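You operate a simulated robot arm through the tools that you are given. There is no shell and no other tool. Be economical: measure what you need, move in short steps, check, and stop when the job is done.

You run a simulated two-armed robot. Do the job below in one go: nothing can be reset, and whatever is moved stays where it is left.

JOB
Set the cold well to 2 C, then lift the peas in.
Fine: stand the USE card beside them in the well and close the lid. Set down upright: what you pick out.

It is judged by the outcome, as a careful person would: the job done as asked, and still so three seconds after it is handed in. It fails if anything else is knocked over, pushed out of place, dropped, spilled or broken. Lids that push on must go on centred and level and be pressed home; caps that screw on are set level and turned clockwise until they are tight.

ROBOT AND FRAMES
Two 7-joint arms with two-finger parallel grippers on one trunk, on a base that drives. Base frame: it is fixed to the floor where the robot stands at the start and does not move with it; the origin is under the middle of the robot, x ahead of it, y to its left, z up. Units: mm, degrees, N and s.
The left shoulder is at the start at [70, 163, 1070], the right one opposite. With the tool pointing down near the work surface each hand reaches from about 400 to 880 mm from the robot's upright axis, wherever it stands, measured 20 degrees to its own side. Places, roughly: cloth [750, 1000, 1000]; cold well [1100, 0, 800]; cold well dial [700, 0, 800]; cold well lid [1100, 0, 900]; pan [1000, 500, 750]; warm well dial [700, 700, 800]. Payload 3.43 kg a hand.
The tool frame of a hand sits at the grasp point between the pads (the TCP): z along the fingers, y along the line on which they close. The tips reach 34 mm beyond it. Largest opening 128 mm; finger width 24, thickness 12; the body of the gripper, 48 by 130 mm, starts 96 mm behind the TCP.
Orientation is told as [roll, pitch, yaw] about the base's x, y, z axes, in that order, counted from this pose: with the fingers straight down and closing along the base's y, the tool's x points along the base's -x, its y along +y and its z along -z.

CONTROLS
- The arms move only by the tool step_arm. It takes "left_commands", "right_commands" or both (then of equal length, played together; a hand with none holds still); each is a list of rows, each a list of 7 numbers: the gripper command, from -1 (fully open) to 1 (shut), values between in proportion, then the shift along the tool's x, y, z in units of 50 mm (1.0 is 50 mm), then the turn, a rotation vector about the tool's x, y, z in units of 4 degrees (1.0 is 4 degrees). In form: [[jaw, tx, ty, tz, wx, wy, wz], ...]. A call has 1 to 10 rows; each row shifts and turns the commanded pose from where the row before left it, along the tool's axes as they then stand. A call with a number of a shift or a turn outside -1 to 1 is refused whole. Each row takes 0.2 s and may step no farther than 50 mm and 8.6 degrees from the row before; otherwise, or with a gripper value out of range, the whole call is refused. A pose out of reach is approached as far as the arm can. The call stops where the force on the tool passes 90 N (or 10 N more than at its start, if that is more) or the arm is blocked; 0.2 s more then pass. The fingers move at their own pace (about 153 mm/s each) and stop on an object; they squeeze with about 24 N. The grip force told is the motor's: it shows also when the fingers shut on nothing. Time passes only in rows, and 0.2 s behind the last, so rows that do not move let the fingers close. It gives the time, the measured TCP pose, the force on the tool (base axes), the opening and the grip force at its end, in the units of the frame above (readings bear some noise), with the torque about the TCP (base axes, N m) and any sound that the robot's microphone picked up, and new pictures: "views" is both (left out), scene, wrist or none (wrist: the cameras of the hands that moved).
- Cameras (640 x 400 px; columns grow to the right, rows downward): "scene" is now at [155.6, 9.8, 1336.8]; the picture's right is [0.02, -1.00, 0.00], its down [-0.32, -0.01, -0.95] and it looks along [0.95, 0.02, -0.32] (base axes); focal length 214 px, centre (320, 200). "left" rides on the left gripper at [76, 11, -160] in its tool frame; the picture's right is [-0.15, 0.99, 0.00], its down [-0.88, -0.13, -0.46] and it looks along [-0.45, -0.07, 0.89] (tool axes); focal length 234 px, centre (320, 200). "right" rides on the right gripper at [76, -11, -160] in its tool frame; the picture's right is [0.15, 0.99, 0.00], its down [-0.88, 0.13, -0.46] and it looks along [-0.45, 0.07, 0.89] (tool axes); focal length 234 px, centre (320, 200). There is no depth. A picture from a camera that has moved, and an enlarged one, comes with that camera's place and axes in the base frame and with its lens. The place of the scene camera against the robot may be out by one fixed shift of up to 25 mm in any direction.
- raise_lower(by): slides the trunk up (or, below 0, down) by that many mm; the arms and the scene camera ride with it, the base frame stays. It gives what a move gives, with no picture.
- steer(legs): drives the robot by 1 to 6 legs, each [ahead, left, turn to the left] in mm, mm and degrees, along the robot's own axes; the way and the turn of a leg run together, so that a leg with both is an arc; at most 1500 mm and 180 degrees a leg. The arms and the cameras ride along, it lands a little off, and it stops where it bumps. It gives what a move gives, and a new picture of the scene camera.
- pan_tilt(pan, tilt): turns the head with the scene camera to pan (to the left, within 86 degrees either way) and tilt (down, from -29 to 69), counted from straight ahead of the robot. It gives what a move gives, and a new picture of the scene camera.
- enlarge(camera, box): a new picture of the part [left, top, right, bottom] of that camera's present view, enlarged. It takes no simulated time.
- finish_job(): hands the job in; it is judged then, once.

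Work in short steps. Places have to be worked out from the pictures, the camera data and where the tool is seen: move nearer, look again, correct. Check each grasp and each placing, and mend what went wrong. You have 120 turns and 260 pictures in all, those below and enlarged ones among them. Open the grippers and draw the arms clear of the work before you hand the job in, unless the task says otherwise; then end with one line.

The tools are called after ">>>" as a command line: name --argument value ..., lists and objects as JSON in quotes. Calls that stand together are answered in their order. step_arm: Moves the arms, as the interface text tells. Its arguments: {"type":"object","properties":{"left_commands":{"type":"array"},"right_commands":{"type":"array"},"views":{"type":"string","enum":["both","scene","wrist","none"]}},"required":[]} The other tools are called the same way: raise_lower (by) slides the trunk up or down; steer (legs) drives the base; pan_tilt (pan, tilt) turns the head that bears the scene camera; enlarge (camera, box) takes an enlarged picture of a part of a camera's view; finish_job () hands the job in.

At the start:

```text
time: 0.0
left_tcp_pos: [405.3, 175.1, 1315.3]
left_tool_rot: [-0.2, 0.0, 0.1]
left_ft_force: [0.2, 0.4, 0.0]
left_moment: [0.0, 0.01, -0.01]
left_grip_width: 127.9
left_grasp_force: 0.1
right_tcp_pos: [418.2, -140.7, 1299.0]
right_tool_rot: [0.1, 0.1, 0.0]
right_ft_force: [0.0, 0.3, -0.1]
right_moment: [-0.02, 0.0, 0.01]
right_grip_width: 128.2
right_grasp_force: 0.1
trunk travel left (down, up): [-550.0, 390.0]
robot x, y, heading: [0.6, 2.8, -0.0]
head pan, tilt: [1.4, 18.8]
```

scene: 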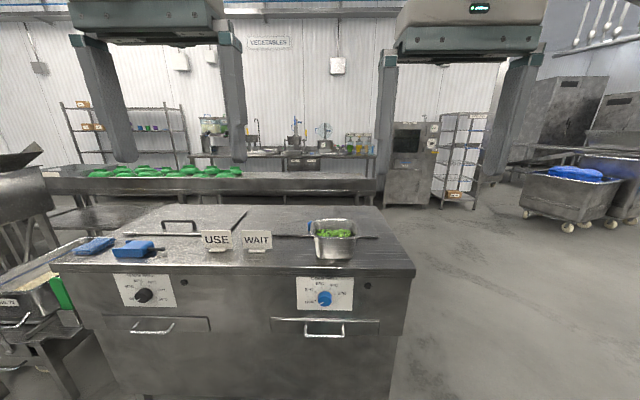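
right: 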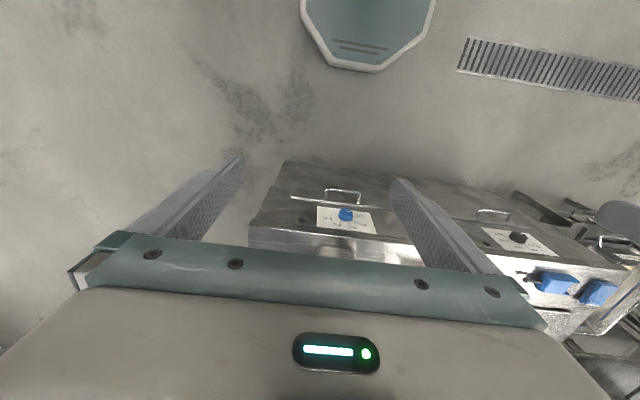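
left: 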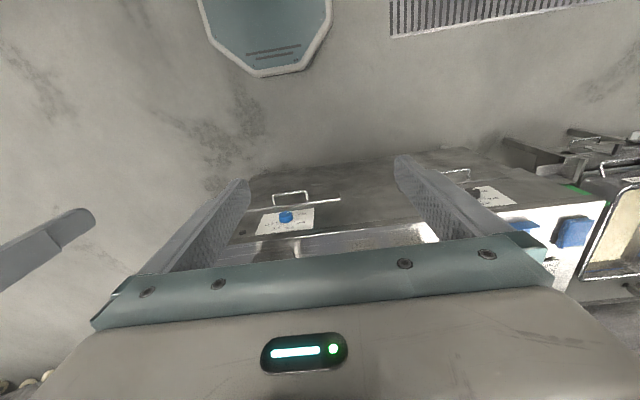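

The scene shows a counter with a blue and a black dial, peas in a pan, USE/WAIT cards, and cloths. I zoom in for details.

>>> enlarge --camera "scene" --box '[270, 200, 420, 350]'

>>> enlarge --camera "scene" --box '[60, 190, 280, 350]'

>>> enlarge --camera "left" --box '[220, 140, 480, 280]'

```text
2.67 times, centred on (345, 275) of scene
camera zoom: at [155.6, 9.8, 1336.8], right [0.02, -1.0, 0.0], down [-0.32, -0.01, -0.95], along [0.95, 0.02, -0.32], focal length 572 px, centre (253, 0)
```

zoom: 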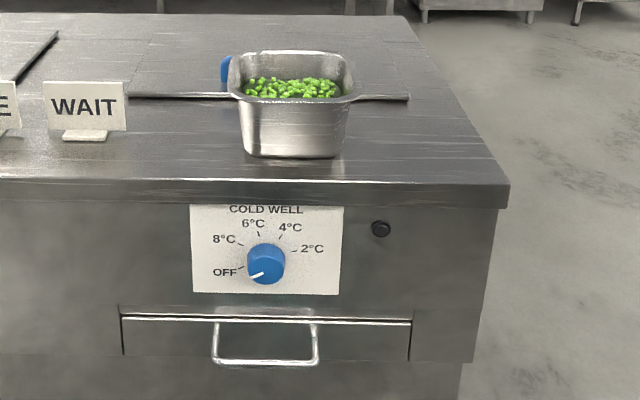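

```text
2.50 times, centred on (170, 270) of scene
camera zoom: at [155.6, 9.8, 1336.8], right [0.02, -1.0, 0.0], down [-0.32, -0.01, -0.95], along [0.95, 0.02, -0.32], focal length 536 px, centre (695, 25)
```

zoom: 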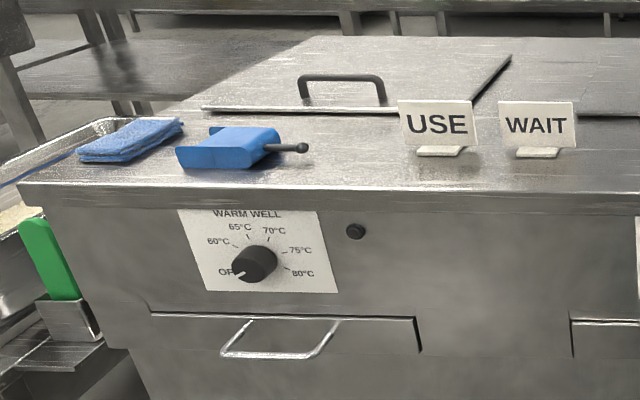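

```text
2.46 times, centred on (350, 210) of left
camera zoom: at [329.2, 188.2, 1473.9], right [0.15, 0.99, 0.0], down [0.88, -0.13, 0.46], along [0.45, -0.07, -0.89], focal length 576 px, centre (246, 175)
```

zoom: 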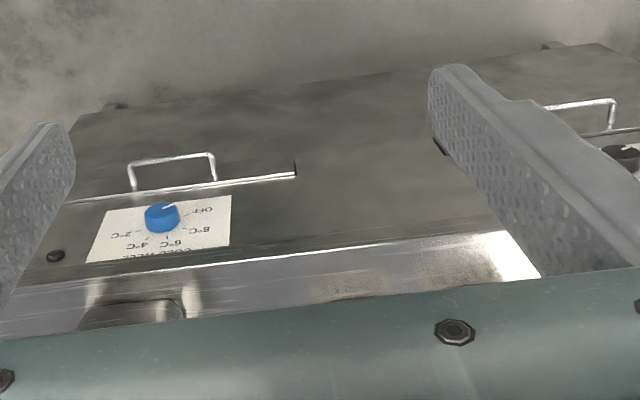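

I look around, left and down, to see whether another pan exists.

>>> pan_tilt --pan 50 --tilt 35

>>> pan_tilt --pan 0 --tilt 40

```text
time: 1.2
left_tcp_pos: [404.9, 176.7, 1315.7]
left_tool_rot: [-0.1, -0.1, 0.1]
left_ft_force: [0.1, -0.5, -1.4]
left_moment: [0.0, 0.03, 0.01]
left_grip_width: 128.1
left_grasp_force: 0.1
right_tcp_pos: [418.7, -139.1, 1299.7]
right_tool_rot: [0.0, 0.0, 0.0]
right_ft_force: [-1.1, 0.4, 1.1]
right_moment: [-0.06, 0.01, 0.01]
right_grip_width: 127.8
right_grasp_force: 0.0
trunk travel left (down, up): [-550.0, 390.0]
robot x, y, heading: [0.8, 5.2, 0.1]
head pan, tilt: [50.0, 35.0]
camera scene: at [119.0, 74.9, 1311.0], right [0.77, -0.64, 0.0], down [-0.37, -0.44, -0.82], along [0.53, 0.63, -0.57], focal length 214 px, centre (320, 200)
```

scene: 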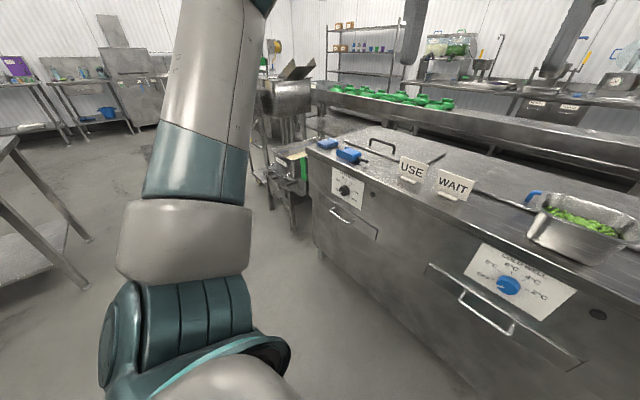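

```text
time: 2.4
left_tcp_pos: [405.2, 176.2, 1315.2]
left_tool_rot: [-0.1, 0.0, 0.2]
left_ft_force: [-0.2, 0.4, -0.1]
left_moment: [0.01, 0.02, 0.0]
left_grip_width: 127.9
left_grasp_force: 0.0
right_tcp_pos: [417.7, -140.4, 1298.3]
right_tool_rot: [0.0, 0.0, -0.1]
right_ft_force: [0.5, -0.4, 0.9]
right_moment: [-0.01, 0.01, -0.02]
right_grip_width: 128.0
right_grasp_force: 0.0
trunk travel left (down, up): [-550.0, 390.0]
robot x, y, heading: [-0.7, -2.3, 0.1]
head pan, tilt: [0.0, 40.0]
camera scene: at [147.4, 7.6, 1303.4], right [0.0, -1.0, 0.0], down [-0.64, 0.0, -0.77], along [0.77, 0.0, -0.64], focal length 214 px, centre (320, 200)
```

scene: 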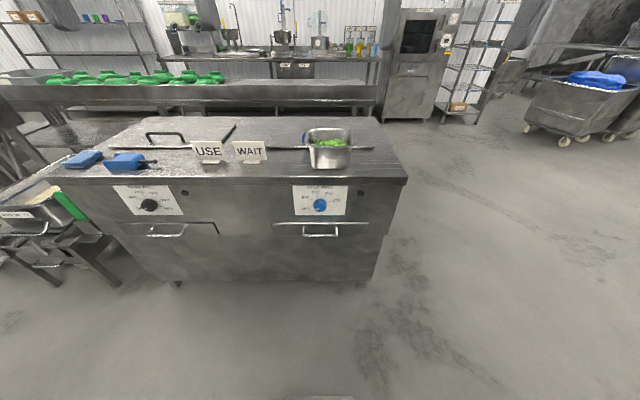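

I raise the trunk to look at the counter from above.

>>> raise_lower --by 350

>>> pan_tilt --pan 0 --tilt 45

>>> enlarge --camera "scene" --box '[240, 130, 440, 255]'

```text
time: 5.8
left_tcp_pos: [405.2, 174.6, 1665.1]
left_tool_rot: [-0.1, 0.1, 0.2]
left_ft_force: [0.2, 0.8, -0.8]
left_moment: [0.03, 0.01, 0.01]
left_grip_width: 127.8
left_grasp_force: 0.1
right_tcp_pos: [419.0, -141.1, 1649.4]
right_tool_rot: [0.0, 0.0, 0.0]
right_ft_force: [-0.6, 0.1, -0.9]
right_moment: [-0.03, 0.0, -0.01]
right_grip_width: 127.9
right_grasp_force: 0.1
trunk travel left (down, up): [-900.0, 40.0]
robot x, y, heading: [0.4, -0.7, 0.3]
head pan, tilt: [0.0, 40.0]
```

```text
time: 6.4
left_tcp_pos: [404.0, 175.7, 1665.9]
left_tool_rot: [-0.1, 0.0, 0.1]
left_ft_force: [0.2, 0.6, -0.2]
left_moment: [-0.02, 0.03, 0.0]
left_grip_width: 128.1
left_grasp_force: 0.1
right_tcp_pos: [418.6, -139.9, 1649.6]
right_tool_rot: [0.0, 0.0, 0.0]
right_ft_force: [-0.7, -0.8, 0.1]
right_moment: [-0.02, -0.04, 0.01]
right_grip_width: 128.3
right_grasp_force: 0.0
trunk travel left (down, up): [-900.0, 40.0]
robot x, y, heading: [2.6, -2.9, 0.1]
head pan, tilt: [0.0, 45.0]
camera scene: at [143.8, 7.5, 1646.2], right [0.0, -1.0, 0.0], down [-0.71, 0.0, -0.71], along [0.71, 0.0, -0.71], focal length 214 px, centre (320, 200)
```

scene: 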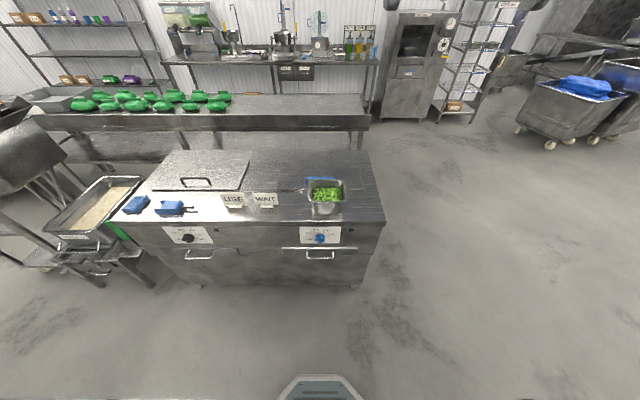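

```text
3.20 times, centred on (340, 192) of scene
camera zoom: at [143.8, 7.5, 1646.2], right [0.0, -1.0, 0.0], down [-0.71, 0.0, -0.71], along [0.71, 0.0, -0.71], focal length 686 px, centre (256, 224)
```

zoom: 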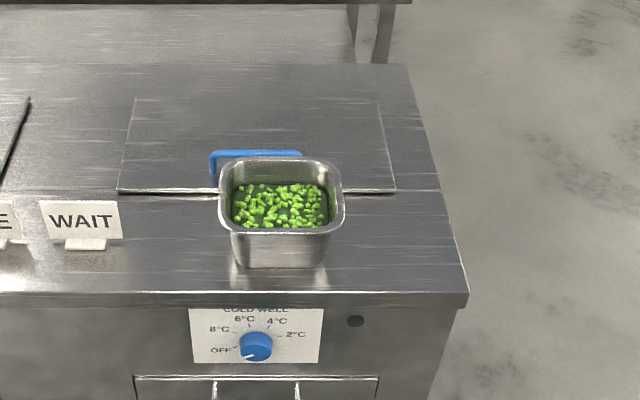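

The cold-well lid has a blue handle behind the peas pan; the blue dial is at OFF. I lower the trunk and start turning the right hand to point forward for the dial.

>>> raise_lower --by -500

>>> pan_tilt --pan 0 --tilt 28

>>> enlarge --camera "scene" --box '[270, 170, 390, 245]'

>>> step_arm --right_commands '[[0, -0.7, 0.7, 0, 0, -1, 0], [0, -0.7, 0.7, 0, 0, -1, 0], [0, -0.5, 0.6, 0, 0, -1, 0], [0, 0, 0.5, 0, 0, -1, 0], [0, 0, 0, 0, 0, -1, 0], [0, 0, 0, 0, 0, -1, 0], [0, 0, 0, 0, 0, -1, 0], [0, 0, 0, 0, 0, -1, 0], [0, 0, 0, 0, 0, -1, 0], [0, 0, 0, 0, 0, -1, 0]]' --views "none"

>>> step_arm --right_commands '[[0, 0, 0, 0, 0, -1, 0], [0, 0, 0, 0, 0, -1, 0], [0, 0, 0, 0, 0, -1, 0], [0, 0, 0, 0, 0, -1, 0], [0, 0, 0, 0, 0, -1, 0], [0, 0, 0, 0, 0, -1, 0], [0, 0, 0, 0, 0, -1, 0], [0, 0, 0, 0, 0, -1, 0], [0, 0, 0, 0, 0, -1, 0], [0, 0, 0, 0, 0, -1, 0]]' --views "scene"

```text
refused: -500 is not a number from -400 to 400
```

```text
time: 7.2
left_tcp_pos: [405.3, 176.5, 1666.4]
left_tool_rot: [-0.2, -0.1, 0.1]
left_ft_force: [0.0, -0.5, 0.6]
left_moment: [0.0, -0.02, 0.02]
left_grip_width: 128.2
left_grasp_force: 0.2
right_tcp_pos: [418.4, -140.2, 1648.1]
right_tool_rot: [0.0, 0.1, 0.0]
right_ft_force: [0.1, -0.3, -0.5]
right_moment: [-0.01, 0.05, -0.02]
right_grip_width: 128.1
right_grasp_force: 0.0
trunk travel left (down, up): [-900.0, 40.0]
robot x, y, heading: [-0.8, -1.6, -0.2]
head pan, tilt: [0.0, 28.0]
camera scene: at [153.6, 7.5, 1671.9], right [0.0, -1.0, 0.0], down [-0.47, 0.0, -0.88], along [0.88, 0.0, -0.47], focal length 214 px, centre (320, 200)
```

scene: 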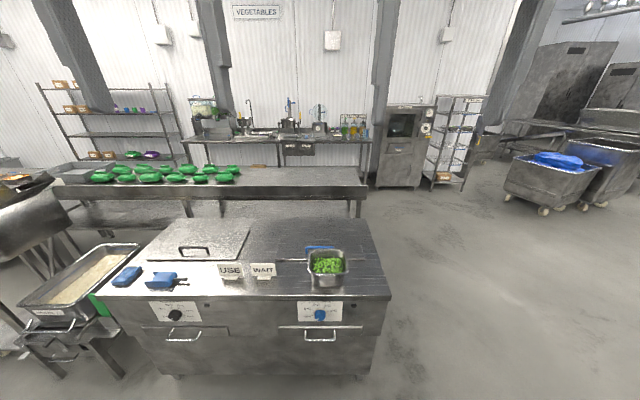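

```text
5.33 times, centred on (330, 208) of scene
camera zoom: at [153.6, 7.5, 1671.9], right [0.0, -1.0, 0.0], down [-0.47, 0.0, -0.88], along [0.88, 0.0, -0.47], focal length 1144 px, centre (267, 160)
```

zoom: 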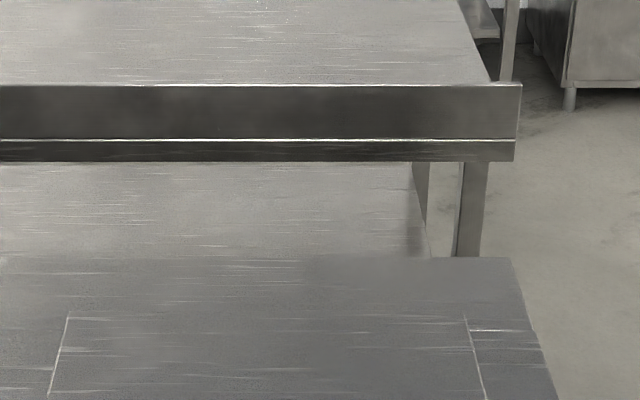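

```text
time: 9.4
left_tcp_pos: [404.2, 176.6, 1666.2]
left_tool_rot: [-0.1, 0.0, 0.1]
left_ft_force: [-1.0, -0.8, -0.2]
left_moment: [0.0, -0.02, 0.01]
left_grip_width: 128.0
left_grasp_force: 0.1
right_tcp_pos: [513.0, -14.8, 1654.5]
right_tool_rot: [0.0, -40.2, 0.0]
right_ft_force: [0.4, 0.2, -0.2]
right_moment: [-0.01, -0.02, -0.06]
right_grip_width: 63.8
right_grasp_force: 0.1
trunk travel left (down, up): [-900.0, 40.0]
robot x, y, heading: [1.0, 1.2, -0.0]
head pan, tilt: [0.0, 28.0]
```

```text
time: 11.6
left_tcp_pos: [404.7, 175.7, 1666.3]
left_tool_rot: [0.0, -0.1, 0.1]
left_ft_force: [-0.6, 0.5, 0.4]
left_moment: [0.02, 0.03, 0.01]
left_grip_width: 128.1
left_grasp_force: 0.0
right_tcp_pos: [511.9, -14.8, 1655.5]
right_tool_rot: [0.1, -80.1, -0.1]
right_ft_force: [-0.4, 0.3, -0.2]
right_moment: [-0.01, 0.01, 0.02]
right_grip_width: 63.9
right_grasp_force: 0.1
trunk travel left (down, up): [-900.0, 40.0]
robot x, y, heading: [1.3, -1.9, 0.1]
head pan, tilt: [0.0, 28.0]
camera scene: at [153.6, 7.7, 1672.0], right [0.0, -1.0, 0.0], down [-0.47, 0.0, -0.88], along [0.88, 0.0, -0.47], focal length 214 px, centre (320, 200)
```

scene: 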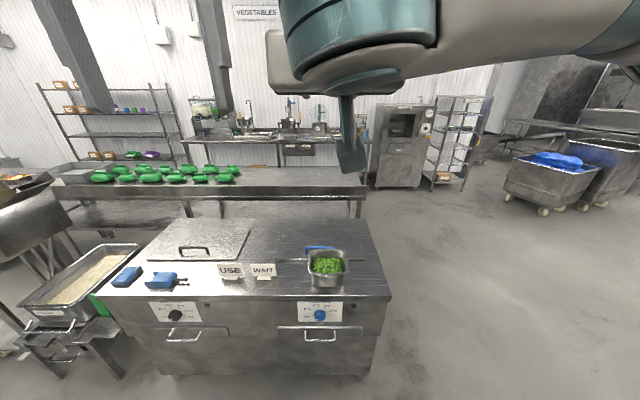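

Right hand now nearly horizontal. I finish the pitch and lower the trunk to the dial's height.

>>> raise_lower --by -400

>>> raise_lower --by -300

>>> step_arm --right_commands '[[0, 0.5, 0, 0, 0, -1, 0], [0, 0.5, 0, 0, 0, -1, 0], [0, 0.5, 0, 0, 0, -0.5, 0]]' --views "both"

```text
time: 15.5
left_tcp_pos: [404.5, 176.8, 1264.8]
left_tool_rot: [-0.2, -0.1, 0.1]
left_ft_force: [0.9, 0.4, -0.3]
left_moment: [-0.01, 0.02, 0.01]
left_grip_width: 128.0
left_grasp_force: 0.1
right_tcp_pos: [511.4, -16.4, 1255.2]
right_tool_rot: [0.0, -79.9, 0.0]
right_ft_force: [0.6, 0.8, -0.1]
right_moment: [-0.02, 0.01, 0.0]
right_grip_width: 64.3
right_grasp_force: 0.0
trunk travel left (down, up): [-500.0, 440.0]
robot x, y, heading: [3.5, 0.7, 0.1]
head pan, tilt: [0.0, 28.0]
```

```text
time: 18.5
left_tcp_pos: [404.4, 176.4, 965.0]
left_tool_rot: [-0.1, 0.0, 0.1]
left_ft_force: [0.5, 0.2, 0.1]
left_moment: [-0.01, 0.0, -0.01]
left_grip_width: 127.9
left_grasp_force: 0.1
right_tcp_pos: [512.3, -14.6, 956.2]
right_tool_rot: [0.1, -80.0, 0.0]
right_ft_force: [-0.5, -0.1, 0.2]
right_moment: [-0.04, 0.0, 0.01]
right_grip_width: 64.1
right_grasp_force: 0.2
trunk travel left (down, up): [-200.0, 740.0]
robot x, y, heading: [0.1, 0.4, 0.1]
head pan, tilt: [0.0, 28.0]
```

```text
time: 19.3
left_tcp_pos: [404.6, 175.9, 964.7]
left_tool_rot: [-0.1, 0.0, 0.2]
left_ft_force: [0.1, 0.7, -1.0]
left_moment: [0.02, 0.01, 0.03]
left_grip_width: 128.0
left_grasp_force: 0.0
right_tcp_pos: [504.2, -13.2, 880.0]
right_tool_rot: [97.9, -90.0, -97.8]
right_ft_force: [0.8, 0.8, -0.3]
right_moment: [0.02, 0.02, -0.01]
right_grip_width: 63.9
right_grasp_force: 0.1
trunk travel left (down, up): [-200.0, 740.0]
robot x, y, heading: [0.6, -1.7, -0.0]
head pan, tilt: [0.0, 28.0]
camera scene: at [153.5, 7.7, 972.0], right [0.0, -1.0, 0.0], down [-0.47, 0.0, -0.88], along [0.88, 0.0, -0.47], focal length 214 px, centre (320, 200)
camera right: at [344.9, -25.8, 805.0], right [0.0, 0.99, -0.15], down [-0.46, 0.13, 0.88], along [0.89, 0.07, 0.45], focal length 234 px, centre (320, 200)
```

scene: 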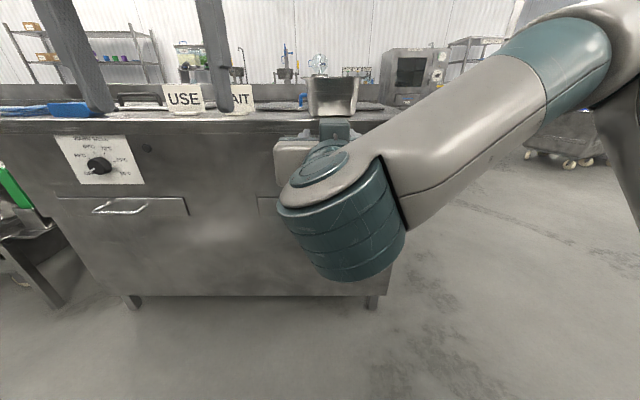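
right: 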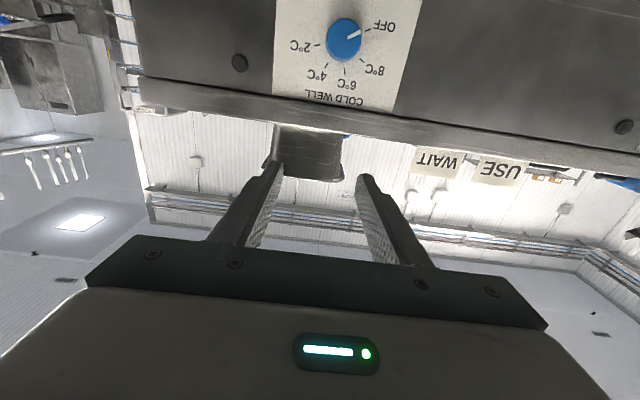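

The wrist camera sees the dial well; triangulating gives it at about [780, -4, 745]. I zoom in on it to measure the angles.

>>> enlarge --camera "right" --box '[270, 0, 420, 110]'

>>> step_arm --right_commands '[[-0.4, 0.9, 0, 0.4, 0, 0, 0], [-0.4, 0.9, 0, 0.4, 0, 0, 0], [-0.4, 0.86, 0, 0.4, 0, 0, 0], [-0.4, 0, 0.1, 0.6, 0, 0, 0], [-0.4, 0, 0.1, 0.6, 0, 0, 0], [-0.4, 0, 0, 0.5, 0, 0, 0]]' --views "wrist"

```text
3.64 times, centred on (345, 55) of right
camera zoom: at [344.9, -25.8, 805.0], right [0.0, 0.99, -0.15], down [-0.46, 0.13, 0.88], along [0.89, 0.07, 0.45], focal length 852 px, centre (229, 727)
```

zoom: 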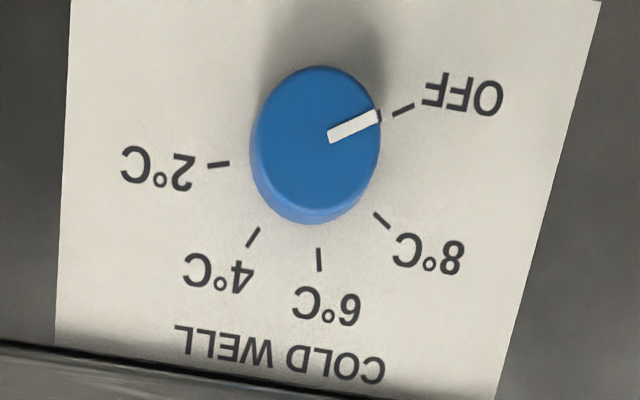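

```text
time: 20.7
left_tcp_pos: [405.8, 175.5, 965.6]
left_tool_rot: [-0.1, 0.1, 0.1]
left_ft_force: [0.2, 0.1, 0.0]
left_moment: [0.0, 0.02, 0.01]
left_grip_width: 128.3
left_grasp_force: 0.2
right_tcp_pos: [649.8, -5.4, 745.1]
right_tool_rot: [-24.2, -90.0, 24.1]
right_ft_force: [-0.2, 0.6, 0.4]
right_moment: [-0.01, -0.02, 0.0]
right_grip_width: 89.6
right_grasp_force: 0.1
trunk travel left (down, up): [-200.0, 740.0]
robot x, y, heading: [0.8, -0.1, -0.2]
head pan, tilt: [0.0, 28.0]
camera right: at [490.3, -16.1, 671.1], right [0.0, 0.99, -0.15], down [-0.46, 0.13, 0.88], along [0.89, 0.07, 0.45], focal length 234 px, centre (320, 200)
```

right: 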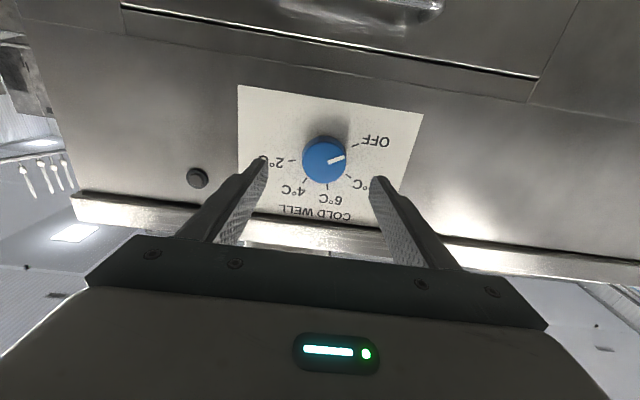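

Fitting the ticks gives OFF at −120° and 2 °C at about +75° clockwise from up, so a turn of 195° clockwise. I pre-rotate the hand about −98° before gripping.

>>> step_arm --right_commands '[[-0.4, 0, 0, 0, 0, 0, -1], [-0.4, 0, 0, 0, 0, 0, -1], [-0.4, 0, 0, 0, 0, 0, -1], [-0.4, 0, 0, 0, 0, 0, -1], [-0.4, 0, 0, 0, 0, 0, -1], [-0.4, 0, 0, 0, 0, 0, -1], [-0.4, 0, 0, 0, 0, 0, -1], [-0.4, 0, 0, 0, 0, 0, -1], [-0.4, 0, 0, 0, 0, 0, -1], [-0.4, 0, 0, 0, 0, 0, -1]]' --views "none"

>>> step_arm --right_commands '[[-0.4, 0, 0, 0, 0, 0, -1], [-0.4, 0, 0, 0, 0, 0, -1], [-0.4, 0, 0, 0, 0, 0, -1], [-0.4, 0, 0, 0, 0, 0, -1], [-0.4, 0, 0, 0, 0, 0, -1], [-0.4, 0, 0, 0, 0, 0, -1], [-0.4, 0, 0, 0, 0, 0, -1], [-0.4, 0, 0, 0, 0, 0, -1], [-0.4, 0, 0, 0, 0, 0, -1], [-0.4, 0, 0, 0, 0, 0, -1]]' --views "none"

>>> step_arm --right_commands '[[-0.4, 0, 0, 0, 0, 0, -1], [-0.4, 0, 0, 0, 0, 0, -1], [-0.4, 0, 0, 0, 0, 0, -1], [-0.4, 0, 0, 0, 0, 0, -1]]' --views "both"

```text
time: 22.9
left_tcp_pos: [404.2, 176.1, 967.2]
left_tool_rot: [0.0, 0.0, 0.1]
left_ft_force: [-0.2, -0.4, 0.6]
left_moment: [0.0, -0.02, -0.03]
left_grip_width: 128.1
left_grasp_force: 0.0
right_tcp_pos: [648.3, -5.7, 747.6]
right_tool_rot: [-89.9, -49.9, 90.1]
right_ft_force: [0.0, -0.8, -0.2]
right_moment: [0.01, 0.02, 0.01]
right_grip_width: 89.7
right_grasp_force: 0.1
trunk travel left (down, up): [-200.0, 740.0]
robot x, y, heading: [2.1, -0.0, 0.1]
head pan, tilt: [0.0, 28.0]
```

```text
time: 25.1
left_tcp_pos: [404.5, 176.1, 965.8]
left_tool_rot: [-0.1, 0.0, 0.1]
left_ft_force: [0.0, 0.6, 0.5]
left_moment: [0.01, -0.01, 0.0]
left_grip_width: 127.8
left_grasp_force: 0.0
right_tcp_pos: [648.9, -5.9, 747.3]
right_tool_rot: [-90.0, -9.9, 90.0]
right_ft_force: [-0.6, -0.5, 0.3]
right_moment: [0.03, 0.0, 0.0]
right_grip_width: 89.7
right_grasp_force: 0.0
trunk travel left (down, up): [-200.0, 740.0]
robot x, y, heading: [-0.1, -0.8, 0.2]
head pan, tilt: [0.0, 28.0]
```

```text
time: 26.1
left_tcp_pos: [405.2, 174.9, 965.2]
left_tool_rot: [-0.2, 0.1, 0.1]
left_ft_force: [-0.1, -0.2, -1.0]
left_moment: [0.0, 0.0, -0.03]
left_grip_width: 128.1
left_grasp_force: 0.0
right_tcp_pos: [650.7, -6.0, 748.2]
right_tool_rot: [-89.9, 6.0, 90.0]
right_ft_force: [0.5, 0.2, -0.4]
right_moment: [0.0, -0.02, -0.03]
right_grip_width: 89.5
right_grasp_force: 0.0
trunk travel left (down, up): [-200.0, 740.0]
robot x, y, heading: [-0.2, -1.8, -0.1]
head pan, tilt: [0.0, 28.0]
camera scene: at [153.4, 7.6, 972.0], right [0.0, -1.0, 0.0], down [-0.47, 0.0, -0.88], along [0.88, 0.0, -0.47], focal length 214 px, centre (320, 200)
camera right: at [490.0, -79.1, 767.3], right [0.0, -0.25, -0.97], down [-0.46, 0.86, -0.22], along [0.89, 0.44, -0.11], focal length 234 px, centre (320, 200)
```

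scene: 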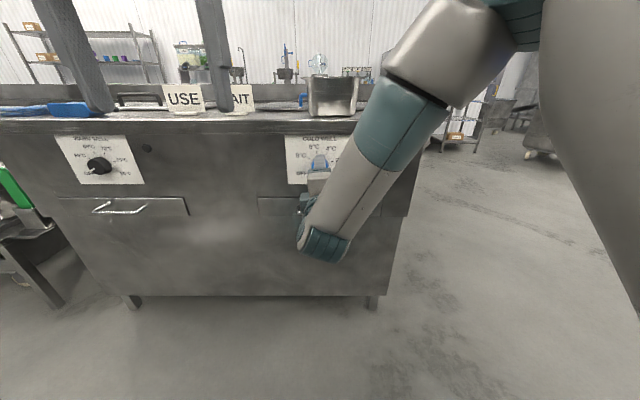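
right: 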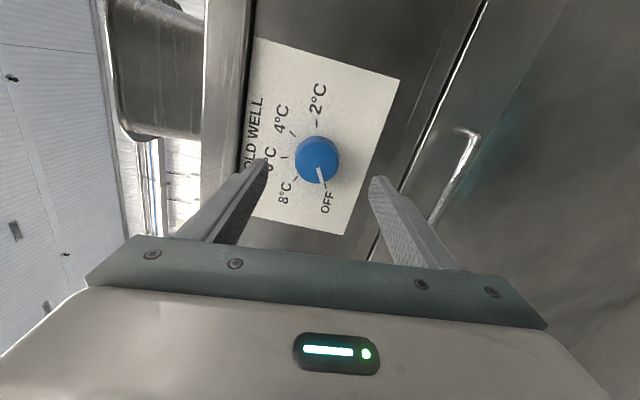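

The knob lies at about [745, −1, 750]. I advance with the fingers above and below it.

>>> step_arm --right_commands '[[-0.4, -0.1, -0.05, 0.5, 0, 0, 0], [-0.4, 0, 0, 0.5, 0, 0, 0], [-0.4, 0, 0, 0.4, 0, 0, 0]]' --views "both"

>>> enlarge --camera "scene" --box '[270, 120, 390, 195]'

```text
time: 26.9
left_tcp_pos: [404.0, 175.0, 965.1]
left_tool_rot: [0.0, 0.0, 0.1]
left_ft_force: [-0.1, 0.0, -0.3]
left_moment: [0.0, 0.0, 0.01]
left_grip_width: 128.0
left_grasp_force: 0.1
right_tcp_pos: [719.2, -3.6, 751.1]
right_tool_rot: [-90.0, 6.0, 90.1]
right_ft_force: [0.3, 1.0, -0.2]
right_moment: [0.04, 0.01, 0.03]
right_grip_width: 89.9
right_grasp_force: 0.0
trunk travel left (down, up): [-200.0, 740.0]
robot x, y, heading: [-0.5, -0.9, -0.2]
head pan, tilt: [0.0, 28.0]
camera scene: at [153.7, 7.5, 971.9], right [0.0, -1.0, 0.0], down [-0.47, 0.0, -0.88], along [0.88, 0.0, -0.47], focal length 214 px, centre (320, 200)
camera right: at [559.6, -76.1, 770.8], right [0.0, -0.25, -0.97], down [-0.46, 0.86, -0.22], along [0.89, 0.44, -0.11], focal length 234 px, centre (320, 200)
```

scene: 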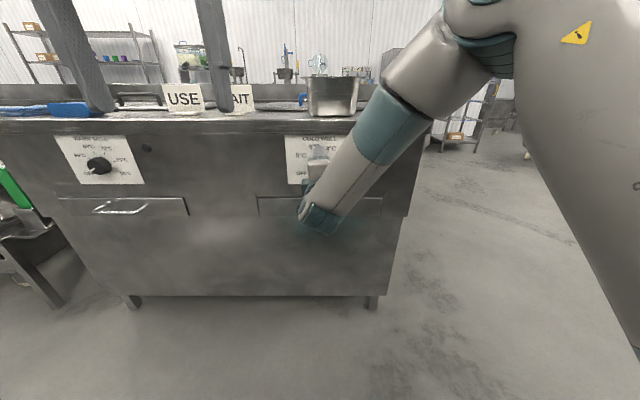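
right: 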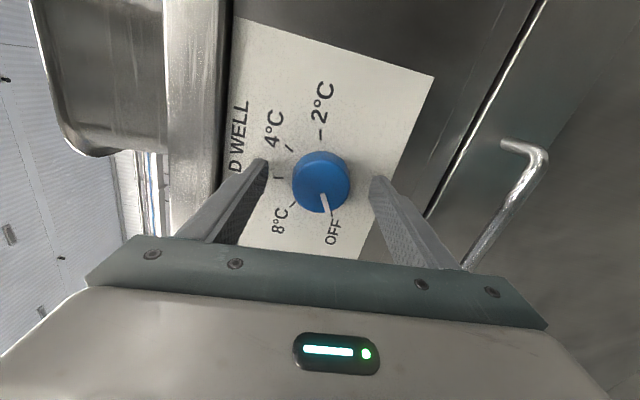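

```text
5.33 times, centred on (330, 158) of scene
camera zoom: at [153.7, 7.5, 971.9], right [0.0, -1.0, 0.0], down [-0.47, 0.0, -0.88], along [0.88, 0.0, -0.47], focal length 1144 px, centre (267, 427)
```

zoom: 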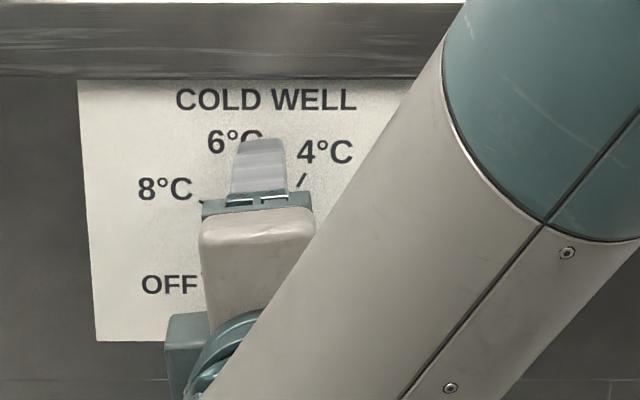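

The fingertips are around the knob. I go 5 mm deeper and close gently.

>>> step_arm --right_commands '[[-0.4, 0, 0, 0.1, 0, 0, 0], [0.1, 0, 0, 0, 0, 0, 0], [0.6, 0, 0, 0, 0, 0, 0], [1, 0, 0, 0, 0, 0, 0], [1, 0, 0, 0, 0, 0, 0]]' --views "wrist"

```text
time: 28.1
left_tcp_pos: [405.3, 176.6, 965.6]
left_tool_rot: [-0.1, 0.1, 0.1]
left_ft_force: [-1.2, 0.8, 0.5]
left_moment: [0.0, 0.02, 0.0]
left_grip_width: 128.1
left_grasp_force: 0.1
right_tcp_pos: [724.2, -0.5, 750.2]
right_tool_rot: [-89.9, 6.0, 90.0]
right_ft_force: [-2.3, -0.6, -6.1]
right_moment: [0.04, 0.21, 0.03]
right_grip_width: 51.1
right_grasp_force: 44.8
trunk travel left (down, up): [-200.0, 740.0]
robot x, y, heading: [-0.3, 2.7, 0.3]
head pan, tilt: [0.0, 28.0]
camera right: at [564.9, -75.6, 770.0], right [0.0, -0.25, -0.97], down [-0.46, 0.86, -0.22], along [0.89, 0.44, -0.12], focal length 234 px, centre (320, 200)
```

right: 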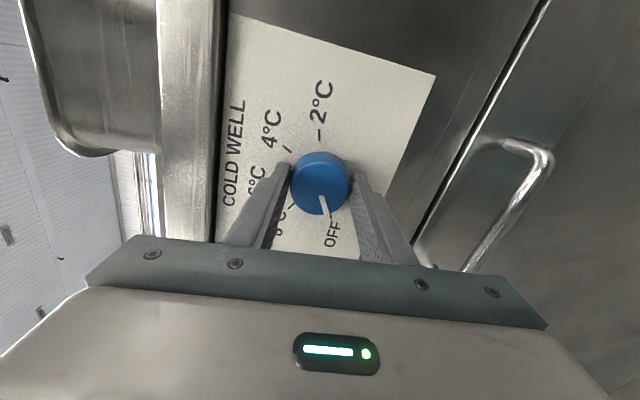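

Gripped (51 mm). I turn clockwise in 4° steps, and check after the first 40°.

>>> step_arm --right_commands '[[1, 0, 0, 0, 0, 0, 1], [1, 0, 0, 0, 0, 0, 1], [1, 0, 0, 0, 0, 0, 1], [1, 0, 0, 0, 0, 0, 1], [1, 0, 0, 0, 0, 0, 1], [1, 0, 0, 0, 0, 0, 1], [1, 0, 0, 0, 0, 0, 1], [1, 0, 0, 0, 0, 0, 1], [1, 0, 0, 0, 0, 0, 1], [1, 0, 0, 0, 0, 0, 1]]' --views "wrist"

```text
time: 30.3
left_tcp_pos: [404.8, 174.5, 965.5]
left_tool_rot: [0.0, 0.0, 0.1]
left_ft_force: [0.5, -0.2, -0.3]
left_moment: [0.0, 0.02, -0.01]
left_grip_width: 127.8
left_grasp_force: 0.0
right_tcp_pos: [724.5, -0.9, 749.3]
right_tool_rot: [-89.9, -34.1, 89.9]
right_ft_force: [-9.8, -11.1, -9.6]
right_moment: [-0.06, 0.6, -0.32]
right_grip_width: 51.1
right_grasp_force: 45.4
trunk travel left (down, up): [-200.0, 740.0]
robot x, y, heading: [0.3, -0.9, 0.0]
head pan, tilt: [0.0, 28.0]
camera right: at [564.8, -69.9, 716.3], right [0.0, 0.43, -0.9], down [-0.45, 0.8, 0.39], along [0.89, 0.41, 0.2], focal length 234 px, centre (320, 200)
```

right: 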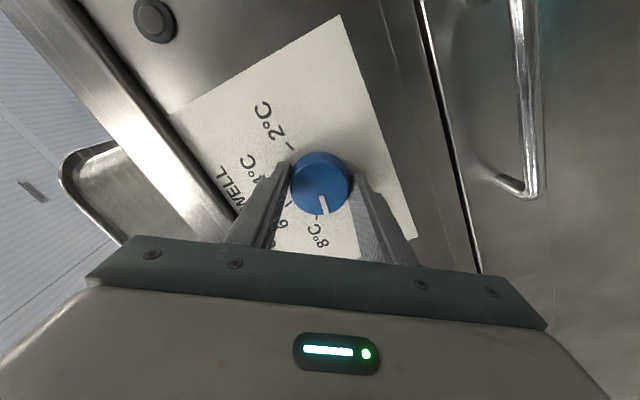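

The knob turns with the hand. I continue.

>>> step_arm --right_commands '[[1, 0, 0, 0, 0, 0, 1], [1, 0, 0, 0, 0, 0, 1], [1, 0, 0, 0, 0, 0, 1], [1, 0, 0, 0, 0, 0, 1], [1, 0, 0, 0, 0, 0, 1], [1, 0, 0, 0, 0, 0, 1], [1, 0, 0, 0, 0, 0, 1], [1, 0, 0, 0, 0, 0, 1], [1, 0, 0, 0, 0, 0, 1], [1, 0, 0, 0, 0, 0, 1]]' --views "none"

>>> step_arm --right_commands '[[1, 0, 0, 0, 0, 0, 1], [1, 0, 0, 0, 0, 0, 1], [1, 0, 0, 0, 0, 0, 1], [1, 0, 0, 0, 0, 0, 1], [1, 0, 0, 0, 0, 0, 1], [1, 0, 0, 0, 0, 0, 1], [1, 0, 0, 0, 0, 0, 1], [1, 0, 0, 0, 0, 0, 1], [1, 0, 0, 0, 0, 0, 1], [1, 0, 0, 0, 0, 0, 1]]' --views "wrist"

```text
time: 32.5
left_tcp_pos: [405.4, 176.1, 964.8]
left_tool_rot: [0.1, -0.1, 0.2]
left_ft_force: [-0.6, -0.6, 0.1]
left_moment: [-0.03, -0.02, 0.0]
left_grip_width: 127.9
left_grasp_force: 0.0
right_tcp_pos: [724.5, -0.9, 749.2]
right_tool_rot: [-89.4, -74.1, 89.4]
right_ft_force: [-13.3, -7.6, -19.3]
right_moment: [0.0, 0.06, -0.02]
right_grip_width: 51.1
right_grasp_force: 45.2
trunk travel left (down, up): [-200.0, 740.0]
robot x, y, heading: [0.6, 1.2, -0.1]
head pan, tilt: [0.0, 28.0]
```

```text
time: 34.7
left_tcp_pos: [405.6, 176.6, 965.5]
left_tool_rot: [0.0, 0.0, 0.1]
left_ft_force: [-0.8, 0.4, -0.2]
left_moment: [-0.01, 0.03, 0.02]
left_grip_width: 127.8
left_grasp_force: 0.0
right_tcp_pos: [724.2, -0.4, 749.2]
right_tool_rot: [89.7, -65.8, -89.7]
right_ft_force: [-13.8, 2.0, -18.8]
right_moment: [0.0, 0.57, 0.18]
right_grip_width: 51.2
right_grasp_force: 44.8
trunk travel left (down, up): [-200.0, 740.0]
robot x, y, heading: [-3.6, 1.3, -0.2]
head pan, tilt: [0.0, 28.0]
camera right: at [565.1, 21.5, 675.6], right [0.0, 0.96, 0.27], down [-0.45, -0.24, 0.86], along [0.89, -0.12, 0.44], focal length 234 px, centre (320, 200)
```

right: 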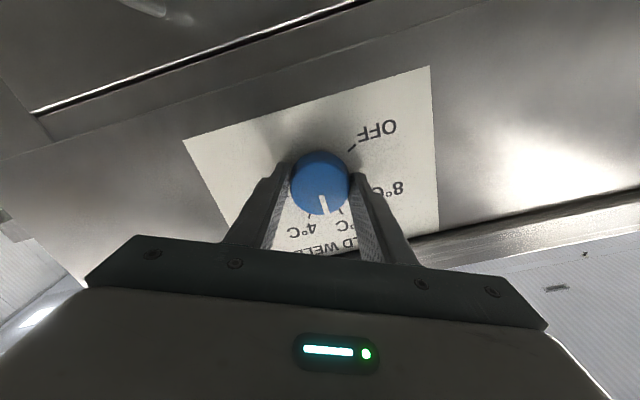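

Now 120° turned (pointer at 0°). 75° more.

>>> step_arm --right_commands '[[1, 0, 0, 0, 0, 0, 1], [1, 0, 0, 0, 0, 0, 1], [1, 0, 0, 0, 0, 0, 1], [1, 0, 0, 0, 0, 0, 1], [1, 0, 0, 0, 0, 0, 1], [1, 0, 0, 0, 0, 0, 1], [1, 0, 0, 0, 0, 0, 1], [1, 0, 0, 0, 0, 0, 1], [1, 0, 0, 0, 0, 0, 1], [1, 0, 0, 0, 0, 0, 1]]' --views "none"

>>> step_arm --right_commands '[[1, 0, 0, 0, 0, 0, 1], [1, 0, 0, 0, 0, 0, 1], [1, 0, 0, 0, 0, 0, 1], [1, 0, 0, 0, 0, 0, 1], [1, 0, 0, 0, 0, 0, 1], [1, 0, 0, 0, 0, 0, 1], [1, 0, 0, 0, 0, 0, 1], [1, 0, 0, 0, 0, 0, 1], [1, 0, 0, 0, 0, 0, 0.75]]' --views "wrist"

```text
time: 36.9
left_tcp_pos: [406.7, 177.7, 964.5]
left_tool_rot: [-0.1, 0.1, 0.1]
left_ft_force: [-0.2, 0.4, 0.2]
left_moment: [0.02, 0.0, 0.01]
left_grip_width: 128.2
left_grasp_force: 0.1
right_tcp_pos: [724.8, 2.5, 750.9]
right_tool_rot: [89.9, -26.0, -89.8]
right_ft_force: [-1.8, 11.6, -12.9]
right_moment: [-0.04, 0.06, 0.49]
right_grip_width: 51.2
right_grasp_force: 45.0
trunk travel left (down, up): [-200.0, 740.0]
robot x, y, heading: [-1.5, -1.7, -0.3]
head pan, tilt: [0.0, 28.0]
```

```text
time: 38.9
left_tcp_pos: [405.3, 177.5, 964.6]
left_tool_rot: [-0.2, 0.0, 0.1]
left_ft_force: [0.2, 0.3, 0.0]
left_moment: [-0.01, 0.01, 0.04]
left_grip_width: 128.0
left_grasp_force: 0.2
right_tcp_pos: [725.4, 1.3, 750.3]
right_tool_rot: [90.0, 9.0, -89.9]
right_ft_force: [9.0, 17.0, 2.5]
right_moment: [0.0, 0.05, 1.0]
right_grip_width: 51.0
right_grasp_force: 44.0
trunk travel left (down, up): [-200.0, 740.0]
robot x, y, heading: [0.2, -0.9, -0.3]
head pan, tilt: [0.0, 28.0]
camera right: at [565.2, 78.1, 751.2], right [0.0, -0.01, 1.0], down [-0.45, -0.89, -0.01], along [0.89, -0.45, 0.0], focal length 234 px, centre (320, 200)
```

right: 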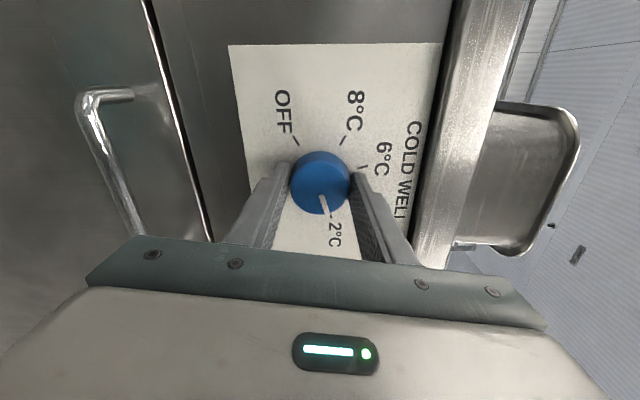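

The pointer lies at the 2 °C tick. I open, back off and check it.

>>> step_arm --right_commands '[[0.1, 0, 0, 0, 0, 0, 0], [-0.4, 0, 0, 0, 0, 0, 0], [-0.4, 0, 0, -0.5, 0, 0, 0], [-0.4, 0, 0, -1, 0, 0, 0], [-0.4, 0, 0, -1, 0, 0, 0], [-0.4, 0, 0, -1, 0, 0, 0]]' --views "wrist"

>>> enlarge --camera "right" --box '[240, 80, 400, 180]'

```text
time: 40.3
left_tcp_pos: [403.9, 177.7, 967.6]
left_tool_rot: [-0.1, -0.1, 0.1]
left_ft_force: [0.2, -0.6, -0.1]
left_moment: [0.0, -0.02, -0.03]
left_grip_width: 128.0
left_grasp_force: 0.0
right_tcp_pos: [547.1, 0.6, 751.8]
right_tool_rot: [90.1, 8.9, -90.0]
right_ft_force: [0.3, 0.1, 0.5]
right_moment: [0.02, 0.0, 0.03]
right_grip_width: 89.7
right_grasp_force: 0.1
trunk travel left (down, up): [-200.0, 740.0]
robot x, y, heading: [-1.5, 1.8, 0.2]
head pan, tilt: [0.0, 28.0]
camera right: at [387.6, 77.6, 752.6], right [0.0, -0.01, 1.0], down [-0.46, -0.89, -0.01], along [0.89, -0.46, 0.0], focal length 234 px, centre (320, 200)
```

right: 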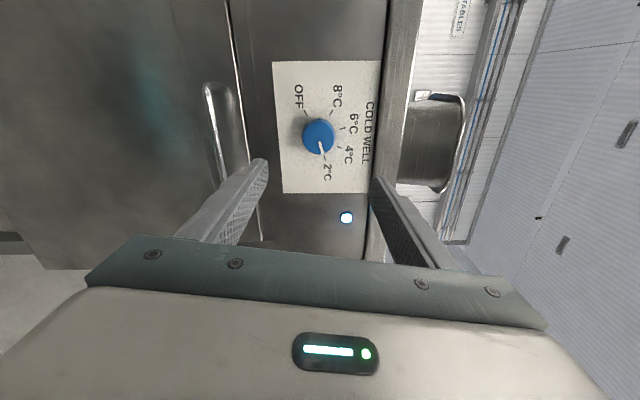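

```text
4.00 times, centred on (320, 130) of right
camera zoom: at [387.6, 77.6, 752.6], right [0.0, -0.01, 1.0], down [-0.46, -0.89, -0.01], along [0.89, -0.46, 0.0], focal length 937 px, centre (320, 480)
```

zoom: 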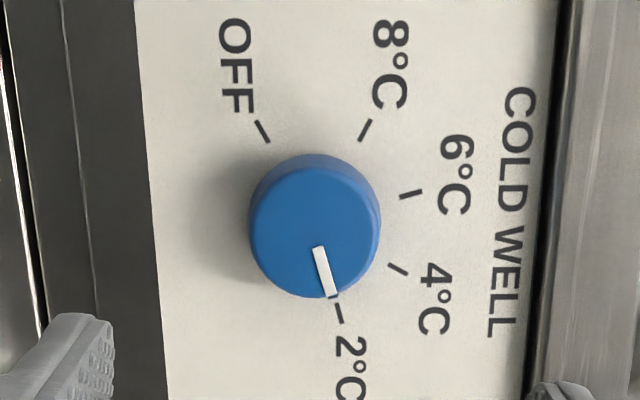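

The dial is at 2 °C and the lamp is lit. I raise the trunk and bring the right hand back to pointing down.

>>> raise_lower --by 400

>>> step_arm --right_commands '[[-0.4, 0, 0, 0, 0, 0, -1], [-0.4, 0, 0, 0, 0, 0, -1], [-0.4, 0, 0, 0, 0, 0, -1], [-0.4, 0, 0, 0, 0, 0, -1], [-0.4, 0, 0, 0, 0, 0, -1], [-0.4, 0, 0, 0, 0, 0, -1], [-0.4, 0, 0, 0, 0, 0, -1], [-0.4, 0, 0, 0, 0, 0, -1], [-0.4, 0, 0, 0, 0, 0, -1], [-0.4, 0, 0, 0, 0, 0, -1]]' --views "none"

>>> step_arm --right_commands '[[-0.4, 0, 0, 0, 0, 0, -1], [-0.4, 0, 0, 0, 0, 0, -1], [-0.4, 0, 0, 0, 0, 0, -1], [-0.4, 0, 0, 0, 0, 0, -1], [-0.4, 0, 0, 0, 0, 0, -1], [-0.4, 0, 0, 0, 0, 0, -1], [-0.4, 0, 0, 0, 0, 0, -1], [-0.4, 0, 0, 0, 0, 0, -1], [-0.4, 0, 0, 0, 0, 0, -1], [-0.4, 0, 0, 0, 0, 0, -1]]' --views "none"

>>> step_arm --right_commands '[[-0.4, 0, 0, 0, 0, 0, -1], [-0.4, 0, 0, 0, 0, 0, -1], [-0.4, 0, 0, 0, 0, 0, -1], [-0.4, 0, 0, 0, 0, 0, -1], [-0.4, 0, 0, 0, 0, 0, -0.75], [-0.4, 0, 0, 0, 0, 1, 0], [-0.4, 0, 0, 0, 0, 1, 0], [-0.4, 0, 0, 0, 0, 1, 0], [-0.4, 0, 0, 0, 0, 1, 0], [-0.4, 0, 0, 0, 0, 1, 0]]' --views "none"

>>> step_arm --right_commands '[[-0.4, 0, 0, 0, 0, 1, 0], [-0.4, 0, 0, 0, 0, 1, 0], [-0.4, 0, 0, 0, 0, 1, 0], [-0.4, 0, 0, 0, 0, 1, 0], [-0.4, 0, 0, 0, 0, 1, 0], [-0.4, 0, 0, 0, 0, 1, 0], [-0.4, 0, 0, 0, 0, 1, 0], [-0.4, 0, 0, 0, 0, 1, 0], [-0.4, 0, 0, 0, 0, 1, 0], [-0.4, 0, 0, 0, 0, 1, 0]]' --views "none"

>>> step_arm --right_commands '[[-0.4, 0, 0, 0, 0, 1, 0], [-0.4, 0, 0, 0, 0, 1, 0], [-0.4, 0, 0, 0, 0, 1, 0], [-0.4, 0, 0, 0, 0, 1, 0], [-0.4, 0, 0, 0, 0, 1, 0], [-0.4, 0, 0, 0, 0, 1, 0], [-0.4, 0, 0, 0, 0, 1, 0], [-0.4, 0, 0, 0, 0, 0.5, 0], [-0.4, 0, -1, 0, 0, 0, 0], [-0.4, 0, -1, 0, 0, 0, 0]]' --views "wrist"

```text
time: 44.1
left_tcp_pos: [404.4, 176.8, 1365.7]
left_tool_rot: [-0.1, 0.1, 0.1]
left_ft_force: [0.5, -0.2, -0.4]
left_moment: [0.02, 0.0, 0.0]
left_grip_width: 127.9
left_grasp_force: 0.0
right_tcp_pos: [549.7, 0.2, 1152.0]
right_tool_rot: [90.0, 9.0, -90.0]
right_ft_force: [-0.3, -0.7, -0.5]
right_moment: [0.02, 0.0, -0.03]
right_grip_width: 89.5
right_grasp_force: 0.1
trunk travel left (down, up): [-600.0, 340.0]
robot x, y, heading: [0.4, 0.9, -0.2]
head pan, tilt: [0.0, 28.0]
```

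```text
time: 46.3
left_tcp_pos: [404.0, 176.5, 1365.3]
left_tool_rot: [-0.2, 0.0, 0.1]
left_ft_force: [0.6, 0.8, -0.2]
left_moment: [-0.01, 0.03, -0.03]
left_grip_width: 127.9
left_grasp_force: 0.0
right_tcp_pos: [549.1, -1.5, 1150.7]
right_tool_rot: [89.9, -31.0, -90.0]
right_ft_force: [0.3, 0.2, 0.5]
right_moment: [-0.01, -0.03, 0.01]
right_grip_width: 89.5
right_grasp_force: 0.1
trunk travel left (down, up): [-600.0, 340.0]
robot x, y, heading: [-0.6, 3.4, -0.2]
head pan, tilt: [0.0, 28.0]
```

```text
time: 48.5
left_tcp_pos: [404.7, 176.8, 1366.3]
left_tool_rot: [-0.1, 0.0, 0.0]
left_ft_force: [0.4, 0.0, -0.4]
left_moment: [0.06, 0.01, 0.03]
left_grip_width: 128.2
left_grasp_force: 0.1
right_tcp_pos: [550.2, 0.3, 1151.2]
right_tool_rot: [89.8, -71.1, -89.9]
right_ft_force: [-1.0, -0.2, -0.3]
right_moment: [0.02, 0.02, -0.01]
right_grip_width: 89.7
right_grasp_force: 0.1
trunk travel left (down, up): [-600.0, 340.0]
robot x, y, heading: [0.8, -1.7, 0.0]
head pan, tilt: [0.0, 28.0]
```

```text
time: 50.7
left_tcp_pos: [405.9, 175.2, 1365.5]
left_tool_rot: [-0.1, 0.0, 0.1]
left_ft_force: [0.1, 0.2, -0.4]
left_moment: [-0.02, 0.02, 0.0]
left_grip_width: 127.9
left_grasp_force: 0.1
right_tcp_pos: [550.2, -1.6, 1149.1]
right_tool_rot: [0.2, -69.9, 0.0]
right_ft_force: [-0.4, 0.1, 0.8]
right_moment: [0.0, 0.02, 0.01]
right_grip_width: 89.7
right_grasp_force: 0.1
trunk travel left (down, up): [-600.0, 340.0]
robot x, y, heading: [2.3, -1.4, 0.0]
head pan, tilt: [0.0, 28.0]
```

```text
time: 52.9
left_tcp_pos: [406.7, 175.1, 1365.5]
left_tool_rot: [-0.1, 0.0, 0.2]
left_ft_force: [0.7, -0.1, 0.4]
left_moment: [0.01, 0.01, 0.02]
left_grip_width: 128.1
left_grasp_force: 0.1
right_tcp_pos: [548.3, -0.5, 1151.4]
right_tool_rot: [-0.1, -29.9, -0.1]
right_ft_force: [0.2, -0.4, 0.3]
right_moment: [-0.02, 0.01, -0.01]
right_grip_width: 89.3
right_grasp_force: 0.1
trunk travel left (down, up): [-600.0, 340.0]
robot x, y, heading: [0.7, 3.6, 0.2]
head pan, tilt: [0.0, 28.0]
```

```text
time: 55.1
left_tcp_pos: [404.7, 174.6, 1366.1]
left_tool_rot: [0.0, 0.0, 0.1]
left_ft_force: [-0.2, -1.1, -0.3]
left_moment: [0.03, 0.01, -0.02]
left_grip_width: 127.8
left_grasp_force: 0.1
right_tcp_pos: [548.7, -102.1, 1148.9]
right_tool_rot: [0.1, 0.1, 0.0]
right_ft_force: [-0.5, 0.7, 0.3]
right_moment: [0.01, 0.05, 0.01]
right_grip_width: 89.6
right_grasp_force: 0.1
trunk travel left (down, up): [-600.0, 340.0]
robot x, y, heading: [-0.9, -2.8, -0.0]
head pan, tilt: [0.0, 28.0]
camera right: at [472.7, -113.1, 1308.9], right [-0.15, 0.99, 0.0], down [0.88, 0.13, 0.46], along [0.45, 0.07, -0.89], focal length 234 px, centre (320, 200)
```

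right: 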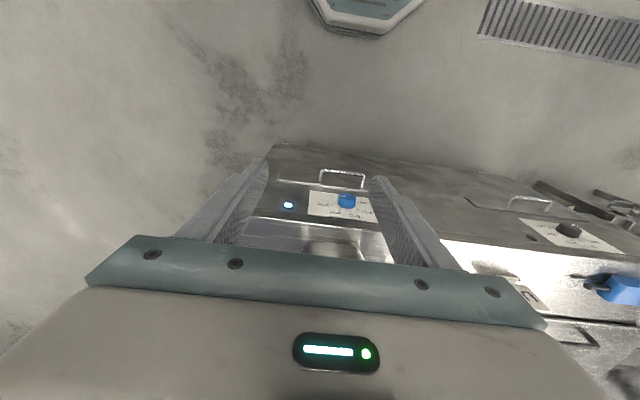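

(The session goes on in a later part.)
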